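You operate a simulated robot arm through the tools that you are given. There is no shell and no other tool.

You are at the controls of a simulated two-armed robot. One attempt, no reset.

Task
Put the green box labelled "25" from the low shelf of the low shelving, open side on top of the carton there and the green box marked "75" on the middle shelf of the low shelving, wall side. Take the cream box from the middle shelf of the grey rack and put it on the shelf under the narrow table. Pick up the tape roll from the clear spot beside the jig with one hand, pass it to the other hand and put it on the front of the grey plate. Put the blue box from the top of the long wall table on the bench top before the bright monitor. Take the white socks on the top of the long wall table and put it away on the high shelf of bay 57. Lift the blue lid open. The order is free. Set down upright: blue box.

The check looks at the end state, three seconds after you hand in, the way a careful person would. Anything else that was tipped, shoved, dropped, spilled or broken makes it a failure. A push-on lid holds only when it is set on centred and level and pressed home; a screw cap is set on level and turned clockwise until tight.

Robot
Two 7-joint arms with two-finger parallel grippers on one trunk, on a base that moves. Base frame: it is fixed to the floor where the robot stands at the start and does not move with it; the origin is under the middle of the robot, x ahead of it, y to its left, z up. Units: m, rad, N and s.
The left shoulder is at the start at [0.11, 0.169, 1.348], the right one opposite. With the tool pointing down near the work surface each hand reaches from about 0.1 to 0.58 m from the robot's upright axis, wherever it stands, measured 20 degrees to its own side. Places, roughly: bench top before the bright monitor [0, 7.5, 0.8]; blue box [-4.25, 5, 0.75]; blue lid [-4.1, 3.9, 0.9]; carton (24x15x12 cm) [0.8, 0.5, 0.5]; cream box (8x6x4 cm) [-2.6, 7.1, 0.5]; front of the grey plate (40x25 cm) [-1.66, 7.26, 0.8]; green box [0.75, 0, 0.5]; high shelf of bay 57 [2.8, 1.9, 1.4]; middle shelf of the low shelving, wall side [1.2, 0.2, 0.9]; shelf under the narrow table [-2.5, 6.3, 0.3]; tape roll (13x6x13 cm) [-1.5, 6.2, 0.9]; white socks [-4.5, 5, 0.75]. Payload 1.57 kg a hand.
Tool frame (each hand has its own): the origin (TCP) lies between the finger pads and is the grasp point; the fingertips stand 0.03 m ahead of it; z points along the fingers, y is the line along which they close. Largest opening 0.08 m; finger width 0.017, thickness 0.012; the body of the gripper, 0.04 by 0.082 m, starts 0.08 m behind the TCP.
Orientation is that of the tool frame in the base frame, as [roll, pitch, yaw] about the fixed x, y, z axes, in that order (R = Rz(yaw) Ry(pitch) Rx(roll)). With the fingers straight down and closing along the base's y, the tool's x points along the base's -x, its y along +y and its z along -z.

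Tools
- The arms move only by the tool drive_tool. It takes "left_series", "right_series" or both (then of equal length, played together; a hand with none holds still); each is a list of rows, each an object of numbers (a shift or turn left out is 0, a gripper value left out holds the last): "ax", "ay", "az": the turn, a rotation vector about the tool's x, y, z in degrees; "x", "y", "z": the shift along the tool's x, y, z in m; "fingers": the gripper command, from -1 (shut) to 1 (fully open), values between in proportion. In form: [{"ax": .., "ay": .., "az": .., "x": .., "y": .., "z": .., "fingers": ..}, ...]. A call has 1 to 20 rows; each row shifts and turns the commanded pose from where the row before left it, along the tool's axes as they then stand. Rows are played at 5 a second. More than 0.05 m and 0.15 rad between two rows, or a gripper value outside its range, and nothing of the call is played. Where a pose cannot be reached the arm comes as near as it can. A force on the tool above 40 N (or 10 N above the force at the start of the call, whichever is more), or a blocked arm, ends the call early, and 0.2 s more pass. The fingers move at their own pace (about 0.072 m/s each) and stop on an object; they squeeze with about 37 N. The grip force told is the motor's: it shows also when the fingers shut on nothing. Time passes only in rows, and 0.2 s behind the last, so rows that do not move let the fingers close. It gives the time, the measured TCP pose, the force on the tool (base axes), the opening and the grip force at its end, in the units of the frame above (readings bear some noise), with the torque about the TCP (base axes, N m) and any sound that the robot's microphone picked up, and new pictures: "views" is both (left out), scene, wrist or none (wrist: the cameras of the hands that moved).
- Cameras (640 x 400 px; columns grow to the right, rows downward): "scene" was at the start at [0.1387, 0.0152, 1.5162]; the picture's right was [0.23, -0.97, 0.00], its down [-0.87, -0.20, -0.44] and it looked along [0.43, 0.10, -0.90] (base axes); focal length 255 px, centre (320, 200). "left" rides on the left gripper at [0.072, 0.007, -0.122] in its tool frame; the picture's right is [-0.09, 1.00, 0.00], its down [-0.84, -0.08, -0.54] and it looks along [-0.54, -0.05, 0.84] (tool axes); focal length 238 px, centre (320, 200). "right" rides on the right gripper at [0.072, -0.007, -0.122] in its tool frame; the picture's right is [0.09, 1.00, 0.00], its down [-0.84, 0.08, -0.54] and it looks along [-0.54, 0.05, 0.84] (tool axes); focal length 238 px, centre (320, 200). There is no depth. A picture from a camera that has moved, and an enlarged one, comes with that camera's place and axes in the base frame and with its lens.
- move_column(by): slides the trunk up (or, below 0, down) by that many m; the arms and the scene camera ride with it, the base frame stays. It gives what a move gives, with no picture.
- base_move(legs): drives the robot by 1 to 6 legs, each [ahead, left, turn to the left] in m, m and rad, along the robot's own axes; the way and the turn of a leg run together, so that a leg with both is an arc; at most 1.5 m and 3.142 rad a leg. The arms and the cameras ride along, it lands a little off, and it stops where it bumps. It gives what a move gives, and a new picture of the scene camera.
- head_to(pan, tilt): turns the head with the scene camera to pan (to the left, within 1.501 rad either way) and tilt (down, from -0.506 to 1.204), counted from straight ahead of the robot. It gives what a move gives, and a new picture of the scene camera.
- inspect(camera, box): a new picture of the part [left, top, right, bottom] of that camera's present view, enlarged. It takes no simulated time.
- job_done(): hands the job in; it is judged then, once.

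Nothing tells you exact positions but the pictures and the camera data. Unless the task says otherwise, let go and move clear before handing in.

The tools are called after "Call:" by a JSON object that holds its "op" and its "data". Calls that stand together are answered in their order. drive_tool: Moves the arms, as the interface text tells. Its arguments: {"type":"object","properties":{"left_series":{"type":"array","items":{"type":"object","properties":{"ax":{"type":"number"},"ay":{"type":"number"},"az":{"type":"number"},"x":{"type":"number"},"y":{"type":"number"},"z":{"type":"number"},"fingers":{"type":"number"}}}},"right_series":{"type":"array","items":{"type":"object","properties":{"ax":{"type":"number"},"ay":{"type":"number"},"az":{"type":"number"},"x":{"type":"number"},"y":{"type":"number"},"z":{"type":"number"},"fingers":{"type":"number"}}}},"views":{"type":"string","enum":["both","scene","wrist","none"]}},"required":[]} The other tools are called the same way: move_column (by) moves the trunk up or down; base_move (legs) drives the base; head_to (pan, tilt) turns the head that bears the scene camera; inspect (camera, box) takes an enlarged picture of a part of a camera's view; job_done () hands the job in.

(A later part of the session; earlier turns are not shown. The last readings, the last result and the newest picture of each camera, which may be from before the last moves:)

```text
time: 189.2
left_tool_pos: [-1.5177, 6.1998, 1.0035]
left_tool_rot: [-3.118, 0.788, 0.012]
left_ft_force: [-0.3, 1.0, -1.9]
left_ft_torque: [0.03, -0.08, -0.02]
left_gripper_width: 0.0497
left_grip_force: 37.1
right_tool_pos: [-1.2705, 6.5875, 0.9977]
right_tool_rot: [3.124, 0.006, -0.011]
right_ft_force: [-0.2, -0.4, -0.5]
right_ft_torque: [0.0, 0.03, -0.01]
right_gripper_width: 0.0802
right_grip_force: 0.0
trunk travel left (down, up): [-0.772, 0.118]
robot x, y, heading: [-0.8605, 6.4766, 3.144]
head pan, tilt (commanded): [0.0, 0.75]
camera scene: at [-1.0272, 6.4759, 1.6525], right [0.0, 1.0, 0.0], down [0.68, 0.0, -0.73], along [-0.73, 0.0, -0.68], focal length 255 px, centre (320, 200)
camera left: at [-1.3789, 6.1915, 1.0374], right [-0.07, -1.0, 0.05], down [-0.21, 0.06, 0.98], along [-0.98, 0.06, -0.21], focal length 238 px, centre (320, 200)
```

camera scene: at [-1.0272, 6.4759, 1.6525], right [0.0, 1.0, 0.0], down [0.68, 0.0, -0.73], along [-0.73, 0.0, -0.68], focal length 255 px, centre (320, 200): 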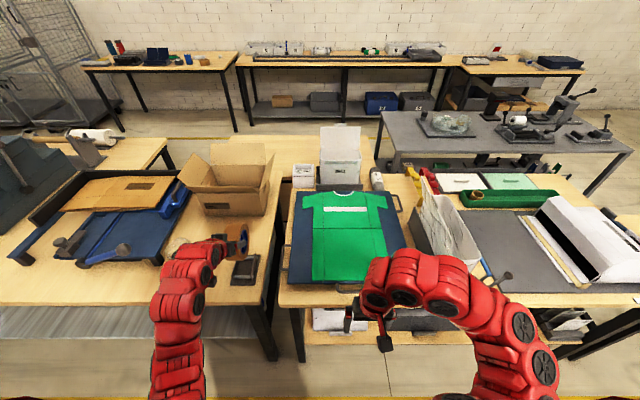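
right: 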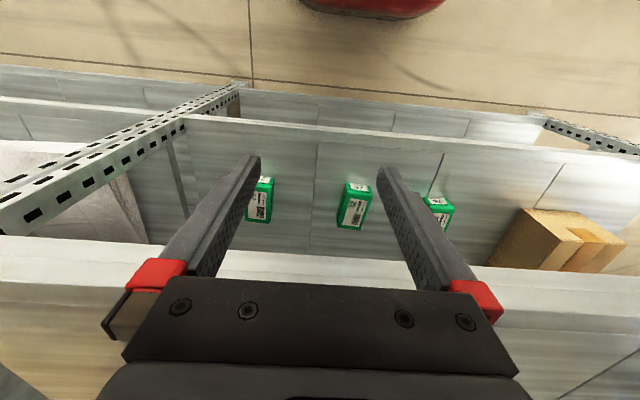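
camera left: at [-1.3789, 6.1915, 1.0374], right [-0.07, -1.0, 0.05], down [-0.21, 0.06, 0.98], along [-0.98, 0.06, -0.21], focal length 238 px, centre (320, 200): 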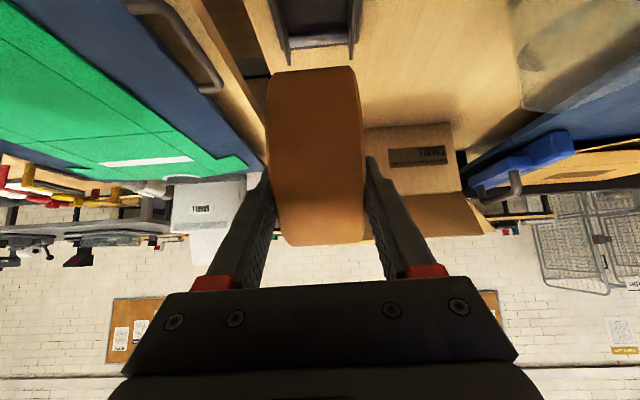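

Only the ring itself came up; its stand stays on the bench, so the tape roll is the 13 cm ring, and it must lie flat on the plate. I pull it back over the corridor and roll the wrist to see the ring's face and hole.

Call:
{"op": "drive_tool", "data": {"left_series": [{"x": 0.0165, "z": -0.04}, {"x": 0.0165, "z": -0.04}, {"x": 0.0165, "z": -0.04}, {"az": 8.2}, {"az": 8.2}, {"az": 8.2}, {"az": 8.2}, {"az": 8.2}, {"az": 8.2}, {"az": 8.2}, {"az": 8.2}, {"az": 8.2}, {"az": 8.2}, {"az": 8.0}, {}], "views": "both"}}

```text
time: 192.4
left_tool_pos: [-1.436, 6.1992, 1.0354]
left_tool_rot: [2.354, 0.014, -1.576]
left_ft_force: [0.1, -0.8, -3.6]
left_ft_torque: [-0.01, -0.1, 0.01]
left_gripper_width: 0.0498
left_grip_force: 37.4
left hand out of reach, approached as far as the arm can: row 3
right_tool_pos: [-1.2704, 6.5886, 0.9975]
right_tool_rot: [3.124, 0.008, -0.013]
right_ft_force: [0.1, 0.0, -0.1]
right_ft_torque: [0.01, -0.03, -0.01]
right_gripper_width: 0.08
right_grip_force: 0.0
trunk travel left (down, up): [-0.772, 0.118]
robot x, y, heading: [-0.8632, 6.474, 3.14]
head pan, tilt (commanded): [0.0, 0.75]
camera scene: at [-1.0273, 6.4761, 1.6525], right [0.0, 1.0, 0.0], down [0.68, 0.0, -0.73], along [-0.73, 0.0, -0.68], focal length 255 px, centre (320, 200)
camera left: at [-1.3537, 6.126, 1.1256], right [-0.7, 0.09, 0.71], down [0.44, 0.83, 0.34], along [-0.56, 0.55, -0.62], focal length 238 px, centre (320, 200)
```

scene: 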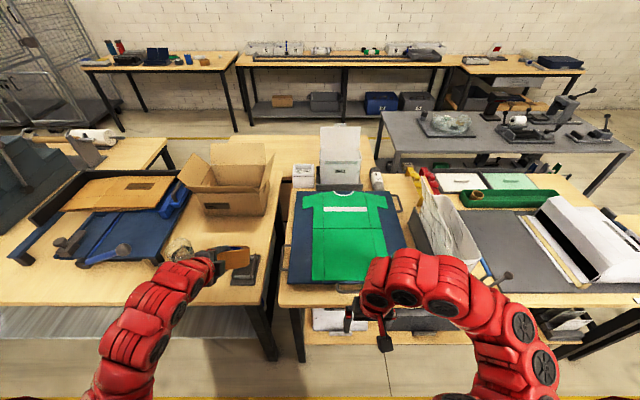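
left: 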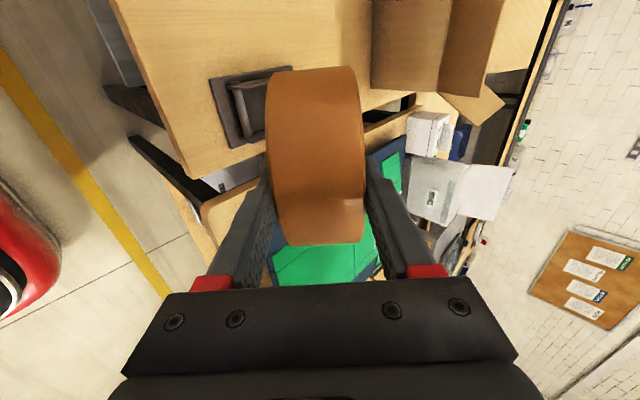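

Call:
{"op": "drive_tool", "data": {"left_series": [{"ax": -8.0}, {"ax": -8.0}, {"ax": -8.0}, {"ax": -8.0}, {"ax": -8.0}, {"ax": -5}, {}], "views": "both"}}

```text
time: 194.0
left_tool_pos: [-1.4366, 6.2004, 1.0376]
left_tool_rot: [1.568, 0.016, -1.577]
left_ft_force: [0.0, -0.9, -3.2]
left_ft_torque: [-0.01, -0.16, -0.02]
left_gripper_width: 0.05
left_grip_force: 37.2
right_tool_pos: [-1.2712, 6.5883, 0.998]
right_tool_rot: [3.125, 0.008, -0.012]
right_ft_force: [0.6, 0.1, 0.1]
right_ft_torque: [0.0, 0.01, 0.05]
right_gripper_width: 0.0805
right_grip_force: 0.1
trunk travel left (down, up): [-0.772, 0.118]
robot x, y, heading: [-0.8617, 6.4724, 3.139]
head pan, tilt (commanded): [0.0, 0.75]
camera scene: at [-1.0272, 6.4761, 1.6525], right [0.0, 1.0, 0.0], down [0.68, 0.0, -0.73], along [-0.73, 0.0, -0.68], focal length 255 px, centre (320, 200)
camera left: at [-1.3132, 6.1271, 1.0416], right [0.0, 0.08, 1.0], down [0.55, 0.83, -0.07], along [-0.84, 0.55, -0.04], focal length 238 px, centre (320, 200)
```

scene: 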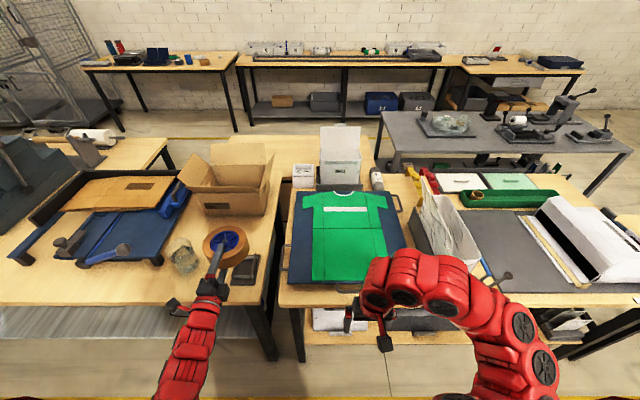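
left: 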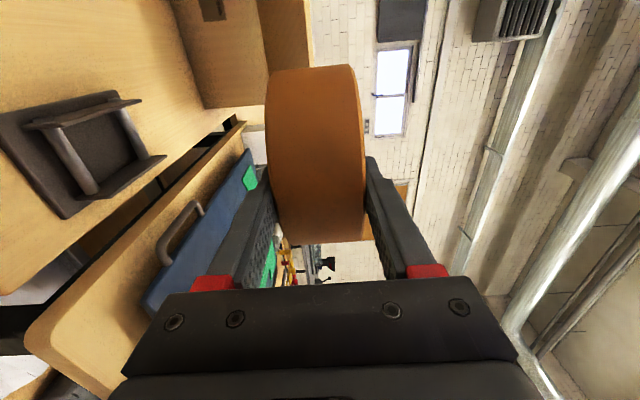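

Call:
{"op": "inspect", "data": {"camera": "scene", "box": [180, 200, 280, 300]}}

```text
4.00 times, centred on (230, 250) of scene
camera zoom: at [-1.0272, 6.4761, 1.6525], right [0.0, 1.0, 0.0], down [0.68, 0.0, -0.73], along [-0.73, 0.0, -0.68], focal length 1019 px, centre (680, 0)
```

zoom: 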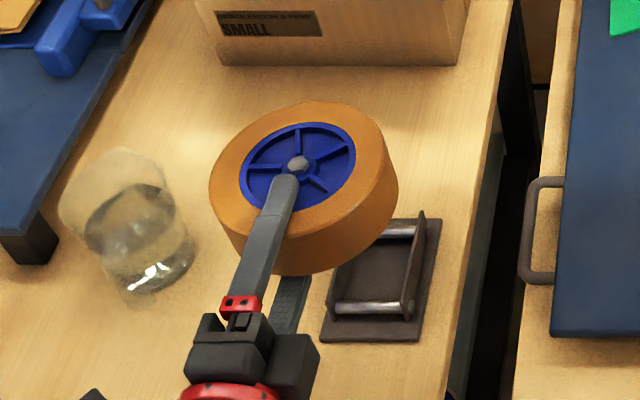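

The roll has a recessed blue core with no through-hole, so both hands will grip it across its faces with the roll held flat. I turn the left hand inward and bring the roll in front of the robot.

Call:
{"op": "drive_tool", "data": {"left_series": [{"ay": -7.5}, {"ay": -7.5}, {"ay": -7.5}, {"ay": -7.5}, {"ay": -7.5}, {"ay": -7.5}, {"x": -0.0406, "z": 0.0089}, {"x": -0.0406, "z": 0.0089}, {"x": -0.0406, "z": 0.0089}, {"x": -0.0406, "z": 0.0089}, {}], "views": "scene"}}

```text
time: 196.4
left_tool_pos: [-1.3487, 6.3391, 1.0376]
left_tool_rot: [1.557, 0.011, -2.358]
left_ft_force: [0.3, 0.1, -2.2]
left_ft_torque: [-0.08, -0.08, -0.04]
left_gripper_width: 0.0495
left_grip_force: 37.6
right_tool_pos: [-1.2707, 6.5871, 0.9979]
right_tool_rot: [3.123, 0.009, -0.012]
right_ft_force: [0.3, 0.5, 0.0]
right_ft_torque: [0.0, 0.0, 0.01]
right_gripper_width: 0.08
right_grip_force: 0.2
trunk travel left (down, up): [-0.772, 0.118]
robot x, y, heading: [-0.862, 6.4764, 3.147]
head pan, tilt (commanded): [0.0, 0.75]
camera scene: at [-1.0283, 6.4755, 1.6524], right [0.0, 1.0, 0.0], down [0.68, 0.0, -0.73], along [-0.73, 0.0, -0.68], focal length 255 px, centre (320, 200)
```

scene: 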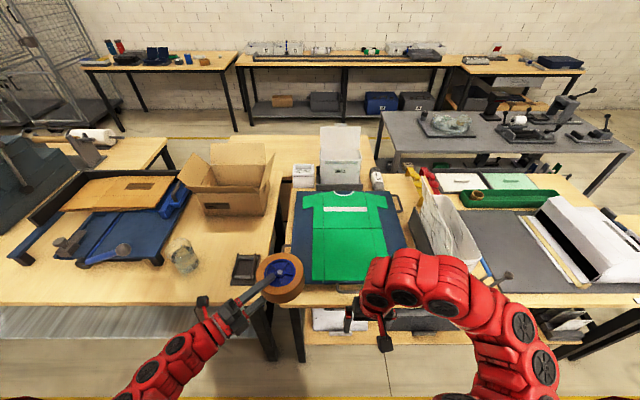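

Call:
{"op": "drive_tool", "data": {"right_series": [{"y": -0.04, "x": -0.02}, {"y": -0.04, "x": -0.02}, {"y": -0.04, "x": -0.02}, {"ay": -8.2}, {"ay": -8.2}, {"ay": -8.2}, {"ay": -8.2}, {"ay": -8.2}, {"ay": -8.2}, {"ay": -8.2}, {"ay": -8.2}, {"ay": -8.2}, {"ay": -8.2}, {"ay": -8}, {}], "views": "scene"}}

```text
time: 199.6
left_tool_pos: [-1.3482, 6.3394, 1.0383]
left_tool_rot: [1.557, 0.008, -2.362]
left_ft_force: [0.5, 0.5, -2.6]
left_ft_torque: [-0.07, -0.09, 0.0]
left_gripper_width: 0.0496
left_grip_force: 36.8
right_tool_pos: [-1.3407, 6.6798, 1.0003]
right_tool_rot: [3.12, 0.262, -0.016]
right_ft_force: [-0.1, 0.1, -0.1]
right_ft_torque: [0.01, -0.01, 0.01]
right_gripper_width: 0.0799
right_grip_force: 0.0
right hand out of reach, approached as far as the arm can: row 1, 2, 3, 5, 6, 7, 8, 9, 10, 11, 12, 13, 14
trunk travel left (down, up): [-0.772, 0.118]
robot x, y, heading: [-0.8625, 6.4751, 3.14]
head pan, tilt (commanded): [0.0, 0.75]
camera scene: at [-1.0268, 6.4764, 1.6525], right [0.0, 1.0, 0.0], down [0.68, 0.0, -0.73], along [-0.73, 0.0, -0.68], focal length 255 px, centre (320, 200)
```

scene: 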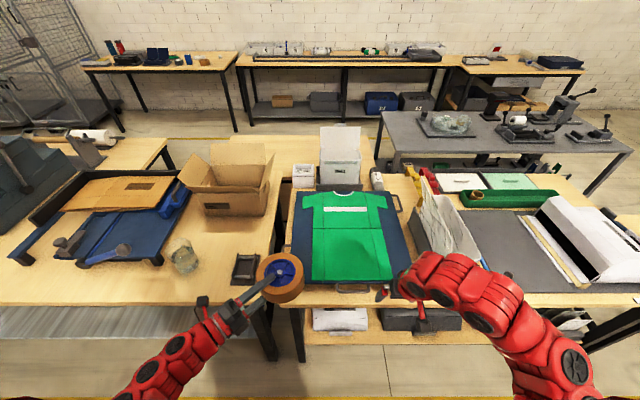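

Call:
{"op": "drive_tool", "data": {"right_series": [{"x": -0.0322, "z": 0.0087}, {"x": -0.0322, "z": 0.0087}, {"x": -0.0322, "z": 0.0087}, {"ay": -8.2}, {"ay": -8.2}, {"ay": -8.2}, {"ay": -8.2}, {}], "views": "none"}}

```text
time: 201.4
left_tool_pos: [-1.3478, 6.3398, 1.0381]
left_tool_rot: [1.559, 0.01, -2.362]
left_ft_force: [-0.1, -0.7, -3.0]
left_ft_torque: [-0.05, -0.11, -0.03]
left_gripper_width: 0.0499
left_grip_force: 37.2
right_tool_pos: [-1.4425, 6.6807, 0.9984]
right_tool_rot: [3.112, 0.831, -0.031]
right_ft_force: [-0.2, 0.4, 0.4]
right_ft_torque: [0.02, 0.0, -0.03]
right_gripper_width: 0.08
right_grip_force: 0.0
trunk travel left (down, up): [-0.772, 0.118]
robot x, y, heading: [-0.8626, 6.4719, 3.142]
head pan, tilt (commanded): [0.0, 0.75]
```

Call:
{"op": "drive_tool", "data": {"right_series": [{"ay": -8.2}, {"ay": -8.2}, {"ay": -8.2}, {"ay": -8.2}, {"ay": -8.2}, {"az": -8.2}, {"az": -8.2}, {"az": -8.2}, {"az": -8.2}, {"az": -8.2}, {"az": -8.2}, {"az": -8.2}, {"az": -8.2}, {"az": -8.2}, {"az": -8.2}, {"az": -8}, {}], "views": "scene"}}

```text
time: 205.0
left_tool_pos: [-1.3488, 6.3402, 1.0372]
left_tool_rot: [1.558, 0.011, -2.362]
left_ft_force: [0.1, -0.1, -3.5]
left_ft_torque: [-0.14, -0.11, -0.03]
left_gripper_width: 0.0497
left_grip_force: 37.0
right_tool_pos: [-1.4414, 6.6796, 0.998]
right_tool_rot: [-1.594, 0.018, 1.561]
right_ft_force: [-0.5, 0.1, 0.1]
right_ft_torque: [-0.04, 0.02, -0.03]
right_gripper_width: 0.0802
right_grip_force: 0.1
trunk travel left (down, up): [-0.772, 0.118]
robot x, y, heading: [-0.8639, 6.4707, 3.138]
head pan, tilt (commanded): [0.0, 0.75]
camera scene: at [-1.0272, 6.4761, 1.6525], right [0.0, 1.0, 0.0], down [0.68, 0.0, -0.73], along [-0.73, 0.0, -0.68], focal length 255 px, centre (320, 200)
```

scene: 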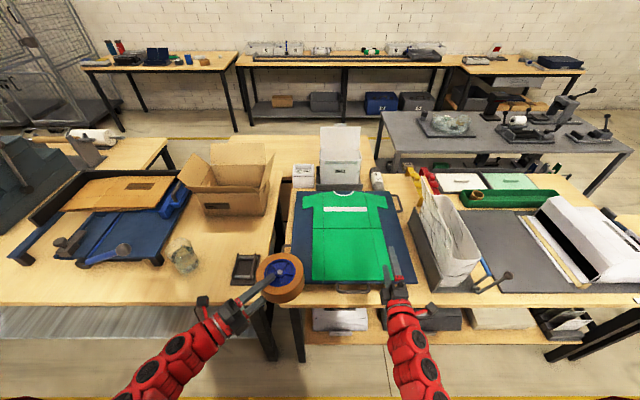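

Both hands are now horizontal. I yaw the right hand inward and slide it to a pre-grasp facing the roll's right side.

Call:
{"op": "drive_tool", "data": {"right_series": [{"ay": -7.5}, {"ay": -7.5}, {"ay": -7.5}, {"ay": -7.5}, {"ay": -7.5}, {"ay": -7.5}, {"x": -0.0416, "y": -0.0065}, {"x": -0.0416, "y": -0.0065}, {"x": -0.0416, "y": -0.0065}, {"x": -0.0416, "y": -0.0065}, {"x": -0.0416, "y": -0.0065}, {"x": -0.0416, "y": -0.0065}, {}], "views": "both"}}

```text
time: 207.8
left_tool_pos: [-1.3487, 6.339, 1.0379]
left_tool_rot: [1.559, 0.011, -2.362]
left_ft_force: [-0.1, -0.7, -2.8]
left_ft_torque: [-0.09, -0.12, -0.02]
left_gripper_width: 0.0499
left_grip_force: 37.0
right_tool_pos: [-1.2697, 6.503, 1.0445]
right_tool_rot: [-1.573, 0.029, 2.345]
right_ft_force: [-0.1, -1.0, -0.3]
right_ft_torque: [0.0, 0.0, 0.02]
right_gripper_width: 0.0798
right_grip_force: 0.1
trunk travel left (down, up): [-0.772, 0.118]
robot x, y, heading: [-0.8623, 6.4754, 3.139]
head pan, tilt (commanded): [0.0, 0.75]
camera scene: at [-1.028, 6.4769, 1.6524], right [0.0, 1.0, 0.0], down [0.68, 0.0, -0.73], along [-0.73, 0.0, -0.68], focal length 255 px, centre (320, 200)
camera right: at [-1.2318, 6.6387, 1.0493], right [-0.04, 0.05, -1.0], down [0.97, -0.22, -0.05], along [-0.22, -0.97, -0.04], focal length 238 px, centre (320, 200)
```

scene: 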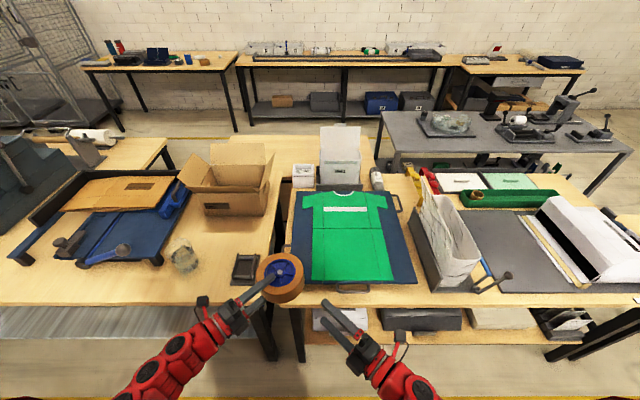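
right: 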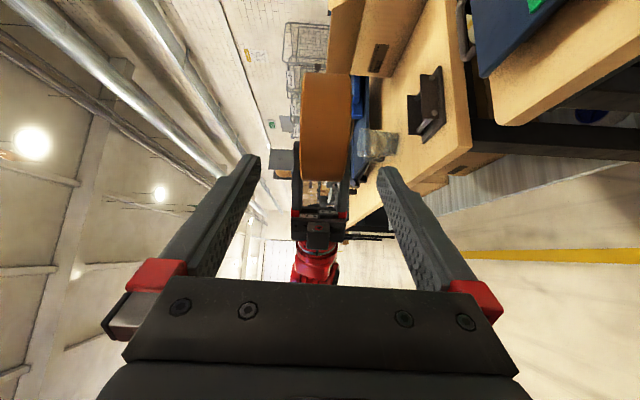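

Call:
{"op": "drive_tool", "data": {"right_series": [{"y": 0.009, "x": -0.005}, {"z": 0.04}, {"z": 0.04}, {"z": 0.02}, {}], "views": "both"}}

Call:
{"op": "inspect", "data": {"camera": "scene", "box": [200, 220, 420, 360]}}

```text
time: 209.0
left_tool_pos: [-1.3482, 6.3392, 1.0381]
left_tool_rot: [1.559, 0.008, -2.362]
left_ft_force: [0.5, -0.1, -2.7]
left_ft_torque: [-0.09, -0.06, -0.01]
left_gripper_width: 0.0499
left_grip_force: 37.3
right_tool_pos: [-1.3349, 6.4282, 1.0362]
right_tool_rot: [-1.572, 0.029, 2.347]
right_ft_force: [0.7, -0.1, 0.0]
right_ft_torque: [0.0, 0.01, -0.01]
right_gripper_width: 0.0797
right_grip_force: 0.1
trunk travel left (down, up): [-0.772, 0.118]
robot x, y, heading: [-0.8584, 6.476, 3.14]
head pan, tilt (commanded): [0.0, 0.75]
camera scene: at [-1.0271, 6.4764, 1.6525], right [0.0, 1.0, 0.0], down [0.68, 0.0, -0.73], along [-0.73, 0.0, -0.68], focal length 255 px, centre (320, 200)
camera right: at [-1.2985, 6.566, 1.041], right [-0.04, 0.05, -1.0], down [0.97, -0.22, -0.05], along [-0.22, -0.97, -0.04], focal length 238 px, centre (320, 200)
```

scene: 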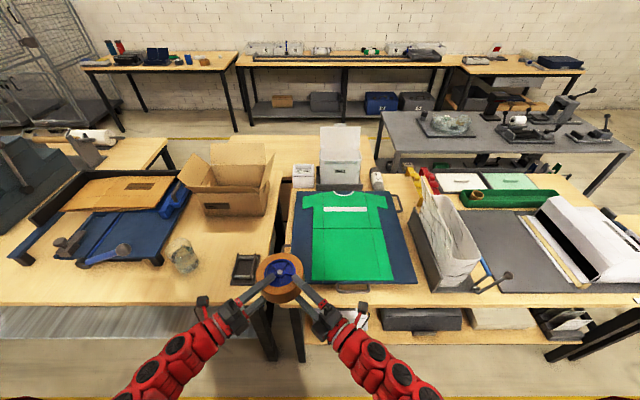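
right: 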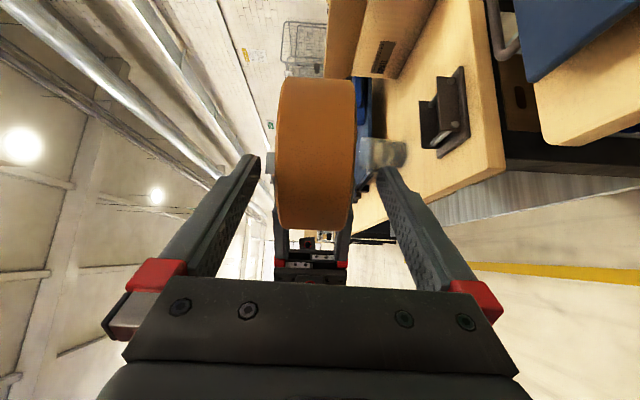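

```text
2.86 times, centred on (310, 290) of scene
camera zoom: at [-1.0271, 6.4764, 1.6525], right [0.0, 1.0, 0.0], down [0.68, 0.0, -0.73], along [-0.73, 0.0, -0.68], focal length 728 px, centre (349, -57)
```

zoom: 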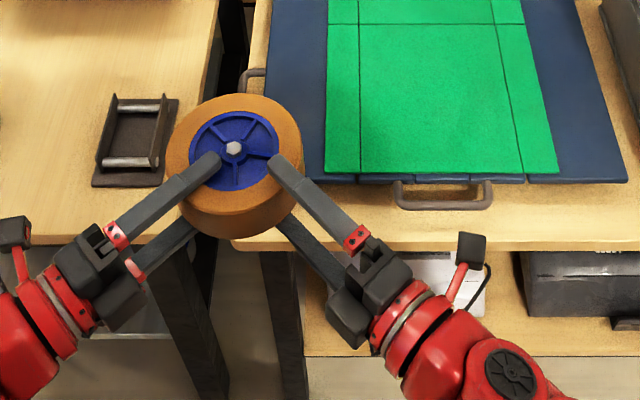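

Call:
{"op": "drive_tool", "data": {"right_series": [{"z": 0.015, "y": -0.002}, {}, {"fingers": -1}, {}, {}, {}], "views": "wrist"}}

```text
time: 210.4
left_tool_pos: [-1.3482, 6.3401, 1.0377]
left_tool_rot: [1.558, 0.009, -2.362]
left_ft_force: [-0.2, 0.6, -8.9]
left_ft_torque: [-0.95, -0.14, 0.03]
left_gripper_width: 0.0493
left_grip_force: 36.2
right_tool_pos: [-1.3463, 6.4184, 1.0391]
right_tool_rot: [-1.573, 0.027, 2.349]
right_ft_force: [-0.8, -0.5, 6.4]
right_ft_torque: [0.29, 0.12, 0.03]
right_gripper_width: 0.0498
right_grip_force: 37.4
trunk travel left (down, up): [-0.772, 0.118]
robot x, y, heading: [-0.8611, 6.4783, 3.139]
head pan, tilt (commanded): [0.0, 0.75]
camera right: at [-1.309, 6.5556, 1.0439], right [-0.04, 0.05, -1.0], down [0.97, -0.22, -0.05], along [-0.22, -0.97, -0.04], focal length 238 px, centre (320, 200)
```

right: 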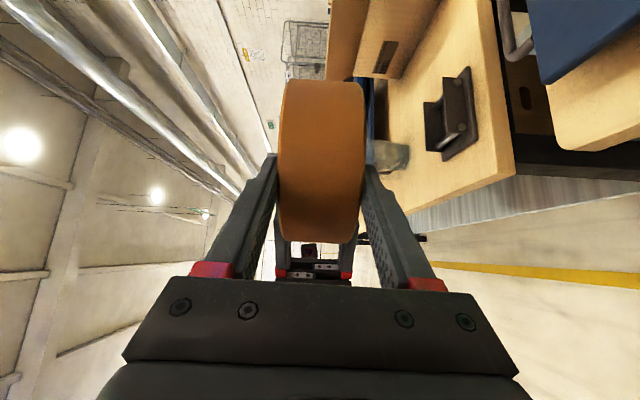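

The right hand also grips the roll. Now the left hand opens and withdraws.

Call:
{"op": "drive_tool", "data": {"left_series": [{"fingers": 1}, {}, {}, {"z": -0.04}, {"z": -0.04}, {"z": -0.04}, {}], "views": "both"}}

```text
time: 212.0
left_tool_pos: [-1.2627, 6.2517, 1.0368]
left_tool_rot: [1.56, 0.01, -2.363]
left_ft_force: [-0.7, 0.0, -0.2]
left_ft_torque: [0.0, -0.03, -0.02]
left_gripper_width: 0.0801
left_grip_force: 0.1
right_tool_pos: [-1.3464, 6.419, 1.038]
right_tool_rot: [-1.573, 0.03, 2.346]
right_ft_force: [0.0, 0.5, 0.6]
right_ft_torque: [0.13, -0.06, 0.04]
right_gripper_width: 0.0502
right_grip_force: 36.9
trunk travel left (down, up): [-0.772, 0.118]
robot x, y, heading: [-0.8625, 6.4731, 3.138]
head pan, tilt (commanded): [0.0, 0.75]
camera scene: at [-1.0274, 6.4763, 1.6525], right [0.0, 1.0, 0.0], down [0.68, 0.0, -0.73], along [-0.73, 0.0, -0.68], focal length 255 px, centre (320, 200)
camera left: at [-1.2263, 6.1156, 1.0409], right [0.07, 0.05, 1.0], down [0.98, 0.21, -0.08], along [-0.21, 0.98, -0.03], focal length 238 px, centre (320, 200)
```

scene: 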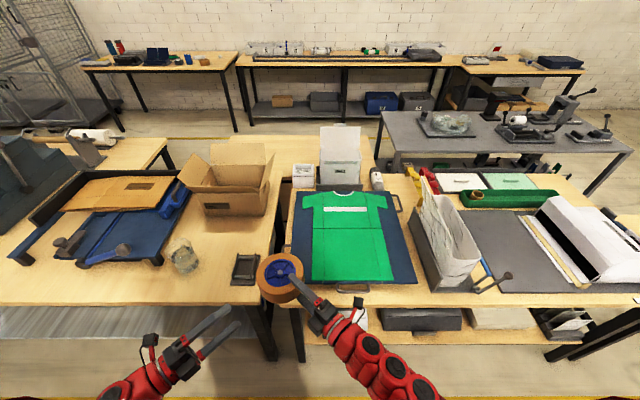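
left: 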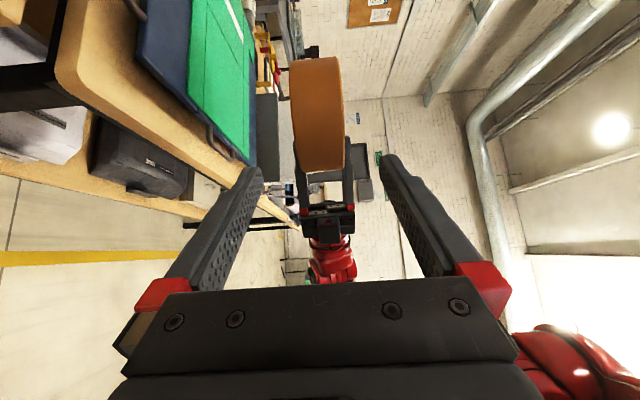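

Handover done: the right hand alone holds the roll. I point the right hand forward again, back off slightly, and move along the bench to the grey plate.

Call:
{"op": "drive_tool", "data": {"right_series": [{"ay": 7.5}, {"ay": 7.5}, {"ay": 7.5}, {"ay": 7.5}, {"ay": 7.5}, {"ay": 7.2}, {}], "views": "none"}}

Call:
{"op": "base_move", "data": {"legs": [[-0.12, 0, 0], [0, -0.58, 0]]}}

Call:
{"op": "head_to", "data": {"pan": -0.1, "tilt": 0.8}}

```text
time: 213.6
left_tool_pos: [-1.2624, 6.2548, 1.0372]
left_tool_rot: [1.559, 0.01, -2.363]
left_ft_force: [0.2, -0.4, 0.8]
left_ft_torque: [0.02, -0.03, -0.06]
left_gripper_width: 0.0801
left_grip_force: 0.1
right_tool_pos: [-1.3469, 6.4185, 1.0384]
right_tool_rot: [-1.591, 0.021, 1.563]
right_ft_force: [0.0, 0.5, -0.4]
right_ft_torque: [0.04, -0.18, 0.02]
right_gripper_width: 0.0499
right_grip_force: 37.1
trunk travel left (down, up): [-0.772, 0.118]
robot x, y, heading: [-0.8637, 6.4772, 3.142]
head pan, tilt (commanded): [0.0, 0.75]
```

```text
time: 217.7
left_tool_pos: [-1.144, 6.8341, 1.036]
left_tool_rot: [1.559, 0.012, -2.36]
left_ft_force: [0.1, -0.2, 0.0]
left_ft_torque: [0.04, -0.02, -0.02]
left_gripper_width: 0.0801
left_grip_force: 0.1
right_tool_pos: [-1.2282, 6.9995, 1.0389]
right_tool_rot: [-1.594, 0.018, 1.566]
right_ft_force: [-0.1, -0.4, 0.5]
right_ft_torque: [0.06, -0.13, -0.04]
right_gripper_width: 0.0498
right_grip_force: 36.7
trunk travel left (down, up): [-0.772, 0.118]
robot x, y, heading: [-0.7411, 7.0554, 3.139]
head pan, tilt (commanded): [0.0, 0.75]
camera scene: at [-0.9093, 7.0569, 1.6525], right [0.0, 1.0, 0.0], down [0.68, 0.0, -0.73], along [-0.73, 0.0, -0.68], focal length 255 px, centre (320, 200)
```

scene: 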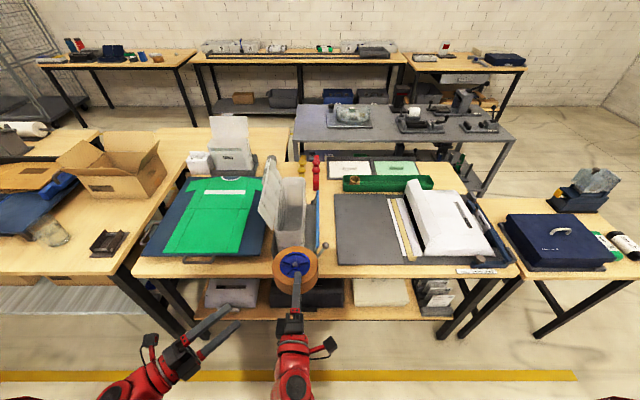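

```text
time: 218.4
left_tool_pos: [-1.1434, 6.8345, 1.037]
left_tool_rot: [1.558, 0.011, -2.36]
left_ft_force: [-0.4, 0.4, 0.1]
left_ft_torque: [-0.02, 0.0, -0.04]
left_gripper_width: 0.0801
left_grip_force: 0.1
right_tool_pos: [-1.2282, 7.0005, 1.0386]
right_tool_rot: [-1.593, 0.018, 1.565]
right_ft_force: [0.1, -0.3, -0.3]
right_ft_torque: [0.04, -0.16, 0.0]
right_gripper_width: 0.0499
right_grip_force: 37.3
trunk travel left (down, up): [-0.772, 0.118]
robot x, y, heading: [-0.742, 7.0555, 3.137]
head pan, tilt (commanded): [-0.099, 0.799]
camera scene: at [-0.9066, 7.0652, 1.6485], right [0.1, 0.99, 0.0], down [0.71, -0.07, -0.7], along [-0.69, 0.07, -0.72], focal length 255 px, centre (320, 200)
```

scene: 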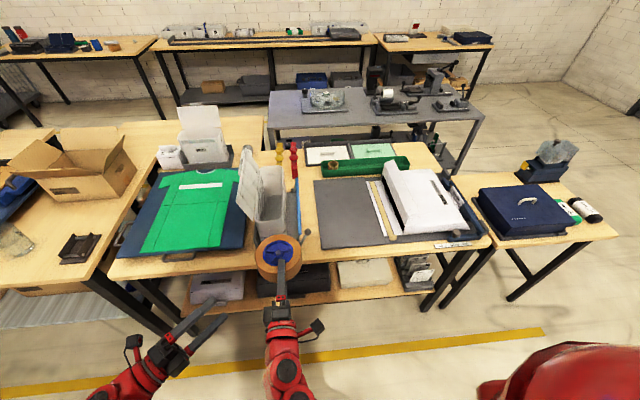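

Call:
{"op": "inspect", "data": {"camera": "scene", "box": [230, 130, 500, 290]}}

```text
2.37 times, centred on (365, 210) of scene
camera zoom: at [-0.9066, 7.0652, 1.6485], right [0.1, 0.99, 0.0], down [0.71, -0.07, -0.7], along [-0.69, 0.07, -0.72], focal length 604 px, centre (213, 176)
```

zoom: 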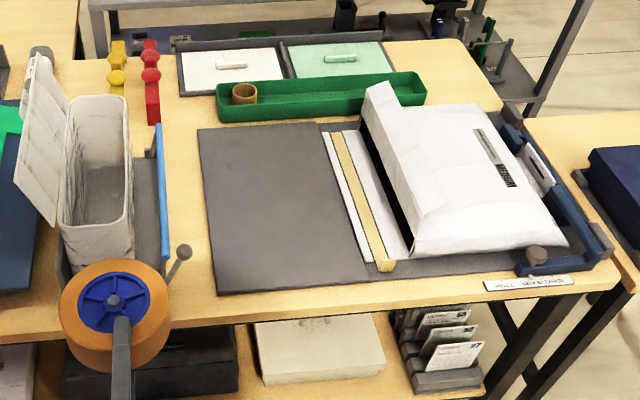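

The grey plate spans x -1.86…-1.456, y 7.13–7.378. I line the roll up with y≈7.25, move closer, and lower the trunk.

Call:
{"op": "base_move", "data": {"legs": [[0, -0.25, 0], [0.14, 0, 0]]}}

Call:
{"op": "drive_tool", "data": {"left_series": [{"fingers": -1}, {}, {}], "right_series": [{"ax": -6.5}, {"ax": -6.5}, {}], "views": "scene"}}

```text
time: 221.2
left_tool_pos: [-1.2855, 7.089, 1.0364]
left_tool_rot: [1.556, 0.01, -2.364]
left_ft_force: [0.0, 0.1, -0.2]
left_ft_torque: [-0.01, -0.01, 0.02]
left_gripper_width: 0.0801
left_grip_force: 0.1
right_tool_pos: [-1.3688, 7.2538, 1.0388]
right_tool_rot: [-1.594, 0.02, 1.562]
right_ft_force: [0.4, 0.1, 0.3]
right_ft_torque: [0.03, -0.15, -0.01]
right_gripper_width: 0.0498
right_grip_force: 37.2
trunk travel left (down, up): [-0.772, 0.118]
robot x, y, heading: [-0.8862, 7.307, 3.138]
head pan, tilt (commanded): [-0.099, 0.799]
camera scene: at [-1.0478, 7.3183, 1.6486], right [0.1, 0.99, 0.0], down [0.71, -0.07, -0.7], along [-0.69, 0.07, -0.72], focal length 255 px, centre (320, 200)
```

scene: 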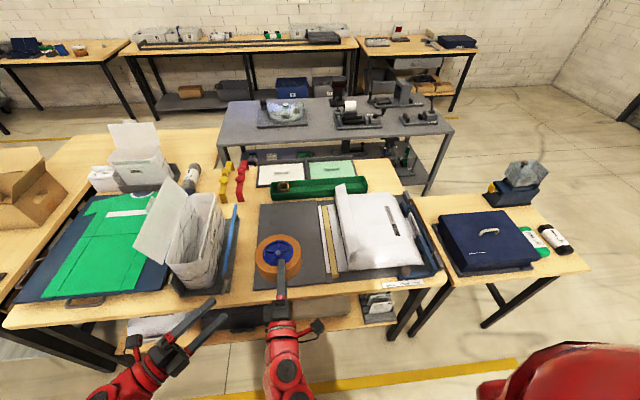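

```text
time: 222.0
left_tool_pos: [-1.2876, 7.0899, 1.0366]
left_tool_rot: [1.558, 0.011, -2.365]
left_ft_force: [-0.7, 0.0, -0.7]
left_ft_torque: [0.0, -0.01, -0.03]
left_gripper_width: 0.0002
left_grip_force: 18.9
right_tool_pos: [-1.3693, 7.2557, 1.0366]
right_tool_rot: [-1.82, 0.019, 1.563]
right_ft_force: [0.2, -0.1, -0.6]
right_ft_torque: [0.06, -0.16, 0.03]
right_gripper_width: 0.05
right_grip_force: 36.4
trunk travel left (down, up): [-0.772, 0.118]
robot x, y, heading: [-0.8859, 7.3101, 3.138]
head pan, tilt (commanded): [-0.099, 0.799]
camera scene: at [-1.048, 7.3188, 1.6485], right [0.1, 0.99, 0.0], down [0.71, -0.07, -0.7], along [-0.69, 0.07, -0.72], focal length 255 px, centre (320, 200)
```

scene: 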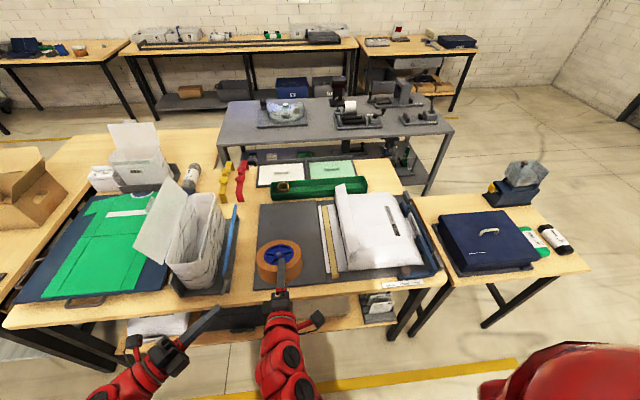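

Call:
{"op": "drive_tool", "data": {"right_series": [{"z": 0.042, "y": -0.0107}, {"z": 0.042, "y": -0.0107}, {"z": 0.042, "y": -0.0107}, {}], "views": "none"}}

Call:
{"op": "move_column", "data": {"by": -0.15}}

Call:
{"op": "head_to", "data": {"pan": 0.0, "tilt": 0.85}}

Call:
{"op": "drive_tool", "data": {"right_series": [{}], "views": "wrist"}}

```text
time: 223.0
left_tool_pos: [-1.2866, 7.089, 1.0376]
left_tool_rot: [1.56, 0.01, -2.364]
left_ft_force: [-0.5, 0.2, -0.3]
left_ft_torque: [0.01, 0.01, 0.01]
left_gripper_width: 0.0
left_grip_force: 21.0
right_tool_pos: [-1.4995, 7.2556, 1.0375]
right_tool_rot: [-1.818, 0.018, 1.563]
right_ft_force: [-0.5, 0.4, 0.6]
right_ft_torque: [0.03, -0.18, 0.02]
right_gripper_width: 0.0497
right_grip_force: 37.1
trunk travel left (down, up): [-0.772, 0.118]
robot x, y, heading: [-0.8837, 7.3137, 3.136]
head pan, tilt (commanded): [-0.099, 0.799]
```

```text
time: 224.7
left_tool_pos: [-1.2866, 7.088, 0.8864]
left_tool_rot: [1.559, 0.009, -2.363]
left_ft_force: [0.4, 0.5, 0.0]
left_ft_torque: [-0.02, 0.0, 0.03]
left_gripper_width: 0.0
left_grip_force: 21.1
right_tool_pos: [-1.5001, 7.2551, 0.8871]
right_tool_rot: [-1.821, 0.018, 1.56]
right_ft_force: [0.0, 0.2, 0.1]
right_ft_torque: [0.04, -0.19, 0.0]
right_gripper_width: 0.05
right_grip_force: 37.7
trunk travel left (down, up): [-0.622, 0.268]
robot x, y, heading: [-0.8874, 7.3085, 3.134]
head pan, tilt (commanded): [-0.099, 0.799]
```

```text
time: 225.4
left_tool_pos: [-1.2867, 7.0895, 0.8877]
left_tool_rot: [1.556, 0.011, -2.363]
left_ft_force: [0.1, -0.3, 1.0]
left_ft_torque: [0.02, 0.0, -0.03]
left_gripper_width: 0.0
left_grip_force: 21.2
right_tool_pos: [-1.499, 7.2566, 0.8878]
right_tool_rot: [-1.822, 0.019, 1.562]
right_ft_force: [-0.4, -0.6, -0.1]
right_ft_torque: [0.02, -0.13, -0.01]
right_gripper_width: 0.0497
right_grip_force: 37.2
trunk travel left (down, up): [-0.622, 0.268]
robot x, y, heading: [-0.8834, 7.3082, 3.133]
head pan, tilt (commanded): [0.0, 0.85]
camera scene: at [-1.0464, 7.3107, 1.4945], right [0.01, 1.0, 0.0], down [0.75, 0.0, -0.66], along [-0.66, 0.0, -0.75], focal length 255 px, centre (320, 200)
```

scene: 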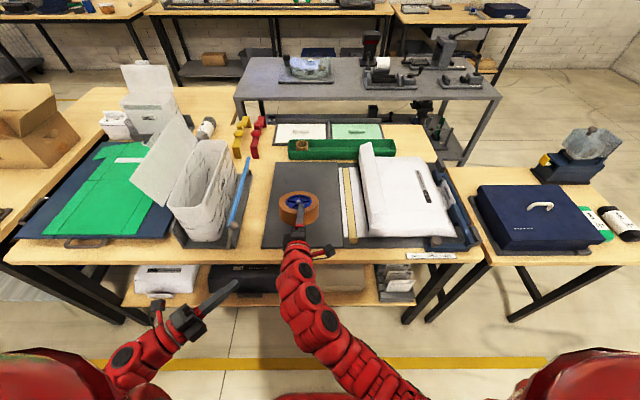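

```text
time: 225.8
left_tool_pos: [-1.2865, 7.0886, 0.8866]
left_tool_rot: [1.558, 0.012, -2.364]
left_ft_force: [-0.2, 0.6, -0.4]
left_ft_torque: [0.02, 0.0, -0.01]
left_gripper_width: 0.0
left_grip_force: 21.2
right_tool_pos: [-1.4998, 7.2559, 0.887]
right_tool_rot: [-1.82, 0.02, 1.563]
right_ft_force: [0.0, 0.3, 0.6]
right_ft_torque: [0.03, -0.18, 0.0]
right_gripper_width: 0.0496
right_grip_force: 37.0
trunk travel left (down, up): [-0.622, 0.268]
robot x, y, heading: [-0.8853, 7.3067, 3.137]
head pan, tilt (commanded): [0.0, 0.85]
camera right: at [-1.3817, 7.3274, 0.9225], right [0.25, 0.07, -0.97], down [0.54, -0.84, 0.07], along [-0.81, -0.54, -0.25], focal length 238 px, centre (320, 200)
```

right: 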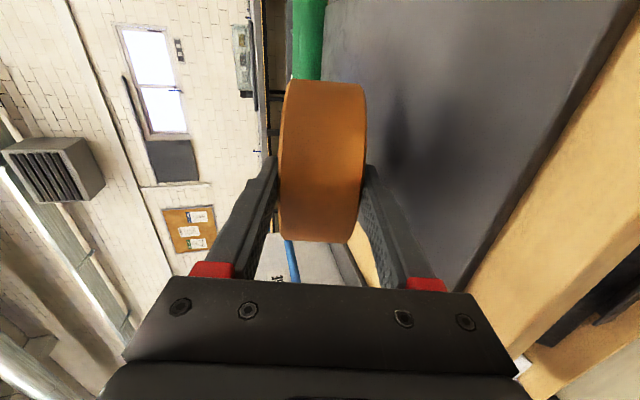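

Call:
{"op": "drive_tool", "data": {"right_series": [{"y": 0.0145, "z": 0.0037}, {"y": 0.0097, "z": 0.0025}, {}], "views": "none"}}

Call:
{"op": "drive_tool", "data": {"right_series": [{"y": 0.0029, "z": 0.0007}, {"y": 0.0019, "z": 0.0005}, {}], "views": "none"}}

Call:
{"op": "drive_tool", "data": {"right_series": [{"y": 0.0029, "z": 0.0007}, {}], "views": "wrist"}}

```text
time: 226.6
left_tool_pos: [-1.287, 7.0891, 0.8869]
left_tool_rot: [1.558, 0.011, -2.364]
left_ft_force: [0.4, -0.7, -0.5]
left_ft_torque: [-0.03, 0.04, 0.02]
left_gripper_width: 0.0
left_grip_force: 21.0
right_tool_pos: [-1.4994, 7.2561, 0.8609]
right_tool_rot: [-1.822, 0.02, 1.561]
right_ft_force: [-0.2, -0.6, -0.6]
right_ft_torque: [0.03, -0.17, 0.01]
right_gripper_width: 0.0498
right_grip_force: 36.6
trunk travel left (down, up): [-0.622, 0.268]
robot x, y, heading: [-0.8867, 7.306, 3.135]
head pan, tilt (commanded): [0.0, 0.85]
```

```text
time: 227.4
left_tool_pos: [-1.2875, 7.0881, 0.887]
left_tool_rot: [1.558, 0.01, -2.364]
left_ft_force: [0.0, 0.0, -0.9]
left_ft_torque: [0.01, 0.01, 0.01]
left_gripper_width: 0.0
left_grip_force: 21.5
right_tool_pos: [-1.5001, 7.2553, 0.857]
right_tool_rot: [-1.821, 0.02, 1.56]
right_ft_force: [0.6, 0.0, -0.3]
right_ft_torque: [0.01, -0.18, 0.01]
right_gripper_width: 0.0497
right_grip_force: 36.6
trunk travel left (down, up): [-0.622, 0.268]
robot x, y, heading: [-0.8879, 7.3086, 3.138]
head pan, tilt (commanded): [0.0, 0.85]
```

```text
time: 228.0
left_tool_pos: [-1.2884, 7.0882, 0.8867]
left_tool_rot: [1.559, 0.011, -2.363]
left_ft_force: [-0.4, 1.0, 0.5]
left_ft_torque: [-0.01, -0.01, 0.03]
left_gripper_width: 0.0001
left_grip_force: 21.4
right_tool_pos: [-1.4985, 7.2543, 0.8552]
right_tool_rot: [-1.819, 0.018, 1.563]
right_ft_force: [0.1, 0.0, -0.8]
right_ft_torque: [0.05, -0.14, 0.0]
right_gripper_width: 0.05
right_grip_force: 36.6
trunk travel left (down, up): [-0.622, 0.268]
robot x, y, heading: [-0.8861, 7.3099, 3.14]
head pan, tilt (commanded): [0.0, 0.85]
camera right: at [-1.3814, 7.3261, 0.8899], right [0.25, 0.07, -0.97], down [0.54, -0.84, 0.08], along [-0.81, -0.54, -0.24], focal length 238 px, centre (320, 200)
```

right: 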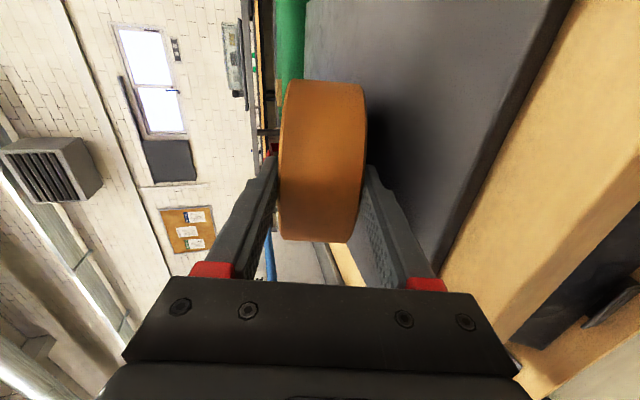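

Call:
{"op": "drive_tool", "data": {"right_series": [{"y": 0.0024, "z": 0.0006}, {}], "views": "none"}}

Call:
{"op": "drive_tool", "data": {"right_series": [{"y": 0.0019, "z": 0.0005}, {}], "views": "none"}}

Call:
{"op": "drive_tool", "data": {"right_series": [{"y": 0.0019, "z": 0.0005}, {}], "views": "none"}}

```text
time: 228.6
left_tool_pos: [-1.2881, 7.0906, 0.8866]
left_tool_rot: [1.558, 0.01, -2.362]
left_ft_force: [-0.1, -0.4, -0.4]
left_ft_torque: [-0.01, 0.01, 0.03]
left_gripper_width: 0.0
left_grip_force: 21.3
right_tool_pos: [-1.4997, 7.2545, 0.8521]
right_tool_rot: [-1.821, 0.019, 1.563]
right_ft_force: [-0.1, 0.9, 0.4]
right_ft_torque: [0.0, -0.17, 0.02]
right_gripper_width: 0.0499
right_grip_force: 36.6
trunk travel left (down, up): [-0.622, 0.268]
robot x, y, heading: [-0.8891, 7.3052, 3.135]
head pan, tilt (commanded): [0.0, 0.85]
```

```text
time: 229.2
left_tool_pos: [-1.2879, 7.0877, 0.8866]
left_tool_rot: [1.56, 0.011, -2.364]
left_ft_force: [0.1, 0.0, -0.1]
left_ft_torque: [-0.03, 0.0, 0.0]
left_gripper_width: 0.0
left_grip_force: 21.6
right_tool_pos: [-1.5, 7.2539, 0.8498]
right_tool_rot: [-1.821, 0.02, 1.562]
right_ft_force: [0.6, 0.4, -0.1]
right_ft_torque: [0.05, -0.16, 0.04]
right_gripper_width: 0.0499
right_grip_force: 36.6
trunk travel left (down, up): [-0.622, 0.268]
robot x, y, heading: [-0.8846, 7.3115, 3.136]
head pan, tilt (commanded): [0.0, 0.85]
```

```text
time: 229.8
left_tool_pos: [-1.2882, 7.0885, 0.8859]
left_tool_rot: [1.558, 0.009, -2.363]
left_ft_force: [-0.3, 0.1, -0.2]
left_ft_torque: [0.03, -0.01, -0.01]
left_gripper_width: 0.0002
left_grip_force: 21.7
right_tool_pos: [-1.5004, 7.2553, 0.8474]
right_tool_rot: [-1.821, 0.02, 1.561]
right_ft_force: [-0.3, 0.8, -0.5]
right_ft_torque: [0.02, -0.17, 0.0]
right_gripper_width: 0.0496
right_grip_force: 37.3
trunk travel left (down, up): [-0.622, 0.268]
robot x, y, heading: [-0.8832, 7.3113, 3.131]
head pan, tilt (commanded): [0.0, 0.85]
```

Call:
{"op": "drive_tool", "data": {"right_series": [{"y": 0.0019, "z": 0.0005}, {}], "views": "none"}}

Call:
{"op": "drive_tool", "data": {"right_series": [{"y": 0.0019, "z": 0.0005}, {}], "views": "none"}}

Call:
{"op": "drive_tool", "data": {"right_series": [{"y": 0.0019, "z": 0.0005}, {}], "views": "wrist"}}

```text
time: 230.4
left_tool_pos: [-1.2871, 7.0888, 0.887]
left_tool_rot: [1.558, 0.01, -2.364]
left_ft_force: [0.6, -0.5, -0.8]
left_ft_torque: [-0.02, -0.02, 0.02]
left_gripper_width: 0.0001
left_grip_force: 21.9
right_tool_pos: [-1.5002, 7.2548, 0.8462]
right_tool_rot: [-1.818, 0.02, 1.561]
right_ft_force: [-0.4, 0.2, 0.7]
right_ft_torque: [0.03, 0.33, -0.04]
right_gripper_width: 0.0497
right_grip_force: 37.1
trunk travel left (down, up): [-0.622, 0.268]
robot x, y, heading: [-0.8837, 7.3104, 3.134]
head pan, tilt (commanded): [0.0, 0.85]
```

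```text
time: 231.0
left_tool_pos: [-1.2859, 7.089, 0.8885]
left_tool_rot: [1.557, 0.009, -2.363]
left_ft_force: [0.6, -0.9, -0.5]
left_ft_torque: [0.02, 0.01, 0.01]
left_gripper_width: 0.0
left_grip_force: 21.3
right_tool_pos: [-1.4983, 7.2552, 0.8458]
right_tool_rot: [-1.818, 0.021, 1.564]
right_ft_force: [-0.2, 0.0, 8.8]
right_ft_torque: [-0.02, 1.14, 0.02]
right_gripper_width: 0.05
right_grip_force: 37.1
trunk travel left (down, up): [-0.622, 0.268]
robot x, y, heading: [-0.8872, 7.3068, 3.14]
head pan, tilt (commanded): [0.0, 0.85]
```

```text
time: 231.6
left_tool_pos: [-1.2855, 7.0896, 0.8882]
left_tool_rot: [1.558, 0.009, -2.364]
left_ft_force: [0.5, 0.0, 0.1]
left_ft_torque: [0.02, 0.0, 0.0]
left_gripper_width: 0.0001
left_grip_force: 20.7
right_tool_pos: [-1.4983, 7.2548, 0.8443]
right_tool_rot: [-1.814, 0.022, 1.562]
right_ft_force: [2.7, 0.3, 16.1]
right_ft_torque: [0.05, 1.84, -0.15]
right_gripper_width: 0.0497
right_grip_force: 37.1
trunk travel left (down, up): [-0.622, 0.268]
robot x, y, heading: [-0.8848, 7.3078, 3.133]
head pan, tilt (commanded): [0.0, 0.85]
camera right: at [-1.3803, 7.3264, 0.8791], right [0.24, 0.07, -0.97], down [0.54, -0.84, 0.07], along [-0.81, -0.54, -0.24], focal length 238 px, centre (320, 200)
```

right: 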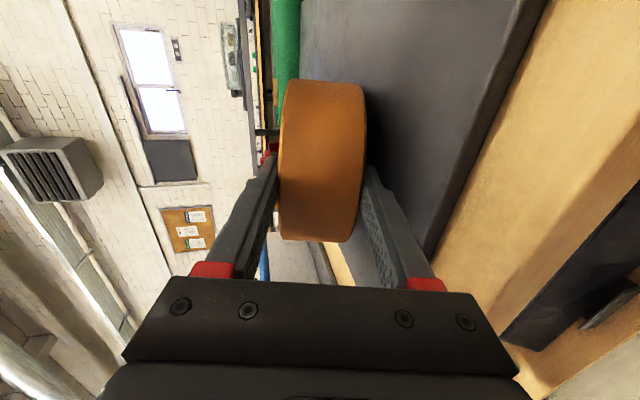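

The roll's far rim touches the plate (plate top ≈0.792). I flatten the hand a few degrees and settle it again.

Call:
{"op": "drive_tool", "data": {"right_series": [{"ax": 4.3}, {"y": 0.004, "z": 0.0008}, {}], "views": "none"}}

Call:
{"op": "drive_tool", "data": {"right_series": [{"y": 0.002, "z": 0.0004}, {}], "views": "none"}}

```text
time: 232.4
left_tool_pos: [-1.2864, 7.0881, 0.8876]
left_tool_rot: [1.558, 0.011, -2.363]
left_ft_force: [-0.2, 0.5, 0.7]
left_ft_torque: [-0.02, 0.0, 0.0]
left_gripper_width: 0.0
left_grip_force: 21.7
right_tool_pos: [-1.4984, 7.2559, 0.8367]
right_tool_rot: [-1.747, 0.019, 1.562]
right_ft_force: [0.5, 0.0, 0.2]
right_ft_torque: [0.06, 0.04, -0.02]
right_gripper_width: 0.0498
right_grip_force: 37.5
trunk travel left (down, up): [-0.622, 0.268]
robot x, y, heading: [-0.8867, 7.3111, 3.134]
head pan, tilt (commanded): [0.0, 0.85]
```

```text
time: 233.0
left_tool_pos: [-1.2871, 7.089, 0.8876]
left_tool_rot: [1.557, 0.01, -2.363]
left_ft_force: [0.1, 0.2, -0.4]
left_ft_torque: [0.03, 0.0, 0.03]
left_gripper_width: 0.0001
left_grip_force: 21.6
right_tool_pos: [-1.4989, 7.2558, 0.8366]
right_tool_rot: [-1.743, 0.02, 1.562]
right_ft_force: [-0.8, 0.6, 4.3]
right_ft_torque: [0.04, 0.44, -0.05]
right_gripper_width: 0.0499
right_grip_force: 36.9
trunk travel left (down, up): [-0.622, 0.268]
robot x, y, heading: [-0.8829, 7.308, 3.137]
head pan, tilt (commanded): [0.0, 0.85]
```

Call:
{"op": "drive_tool", "data": {"right_series": [{"fingers": 0.42}, {}, {}], "views": "both"}}

Call:
{"op": "inspect", "data": {"camera": "scene", "box": [220, 150, 380, 270]}}

```text
time: 233.8
left_tool_pos: [-1.2874, 7.0892, 0.8874]
left_tool_rot: [1.559, 0.011, -2.364]
left_ft_force: [0.4, -0.3, -0.4]
left_ft_torque: [0.0, -0.02, -0.03]
left_gripper_width: 0.0002
left_grip_force: 21.3
right_tool_pos: [-1.498, 7.2558, 0.8367]
right_tool_rot: [-1.744, 0.02, 1.565]
right_ft_force: [1.7, 1.3, 2.6]
right_ft_torque: [0.05, 0.03, -0.03]
right_gripper_width: 0.0554
right_grip_force: 0.1
trunk travel left (down, up): [-0.622, 0.268]
robot x, y, heading: [-0.8821, 7.31, 3.138]
head pan, tilt (commanded): [0.0, 0.85]
camera scene: at [-1.0456, 7.3108, 1.4946], right [0.01, 1.0, 0.0], down [0.75, 0.0, -0.66], along [-0.66, 0.0, -0.75], focal length 255 px, centre (320, 200)
camera right: at [-1.3789, 7.3268, 0.863], right [0.17, 0.07, -0.98], down [0.54, -0.84, 0.03], along [-0.82, -0.54, -0.18], focal length 238 px, centre (320, 200)
```

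scene: 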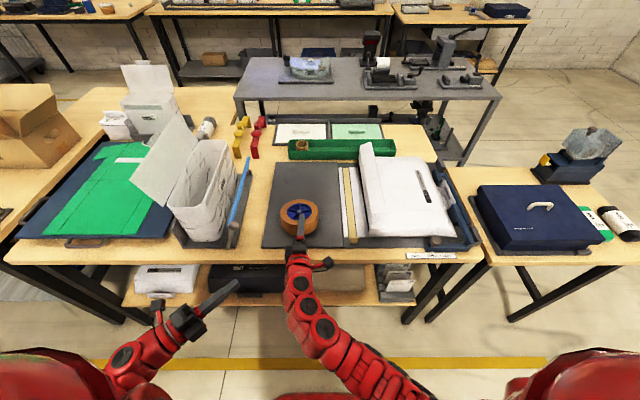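
right: 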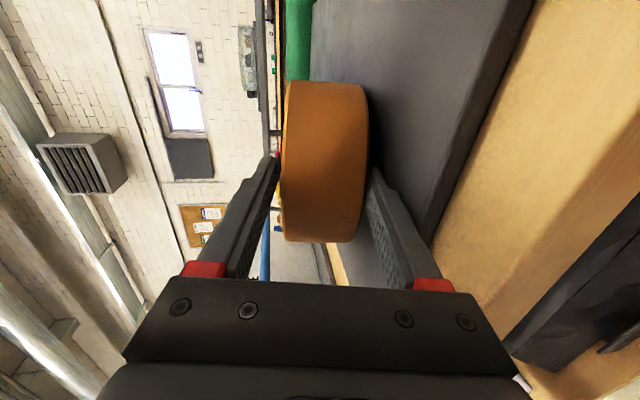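

```text
3.33 times, centred on (300, 210) of scene
camera zoom: at [-1.0456, 7.3108, 1.4946], right [0.01, 1.0, 0.0], down [0.75, 0.0, -0.66], along [-0.66, 0.0, -0.75], focal length 849 px, centre (387, 167)
```

zoom: 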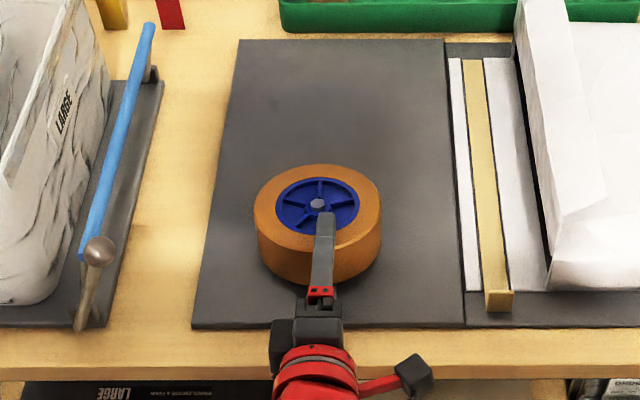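

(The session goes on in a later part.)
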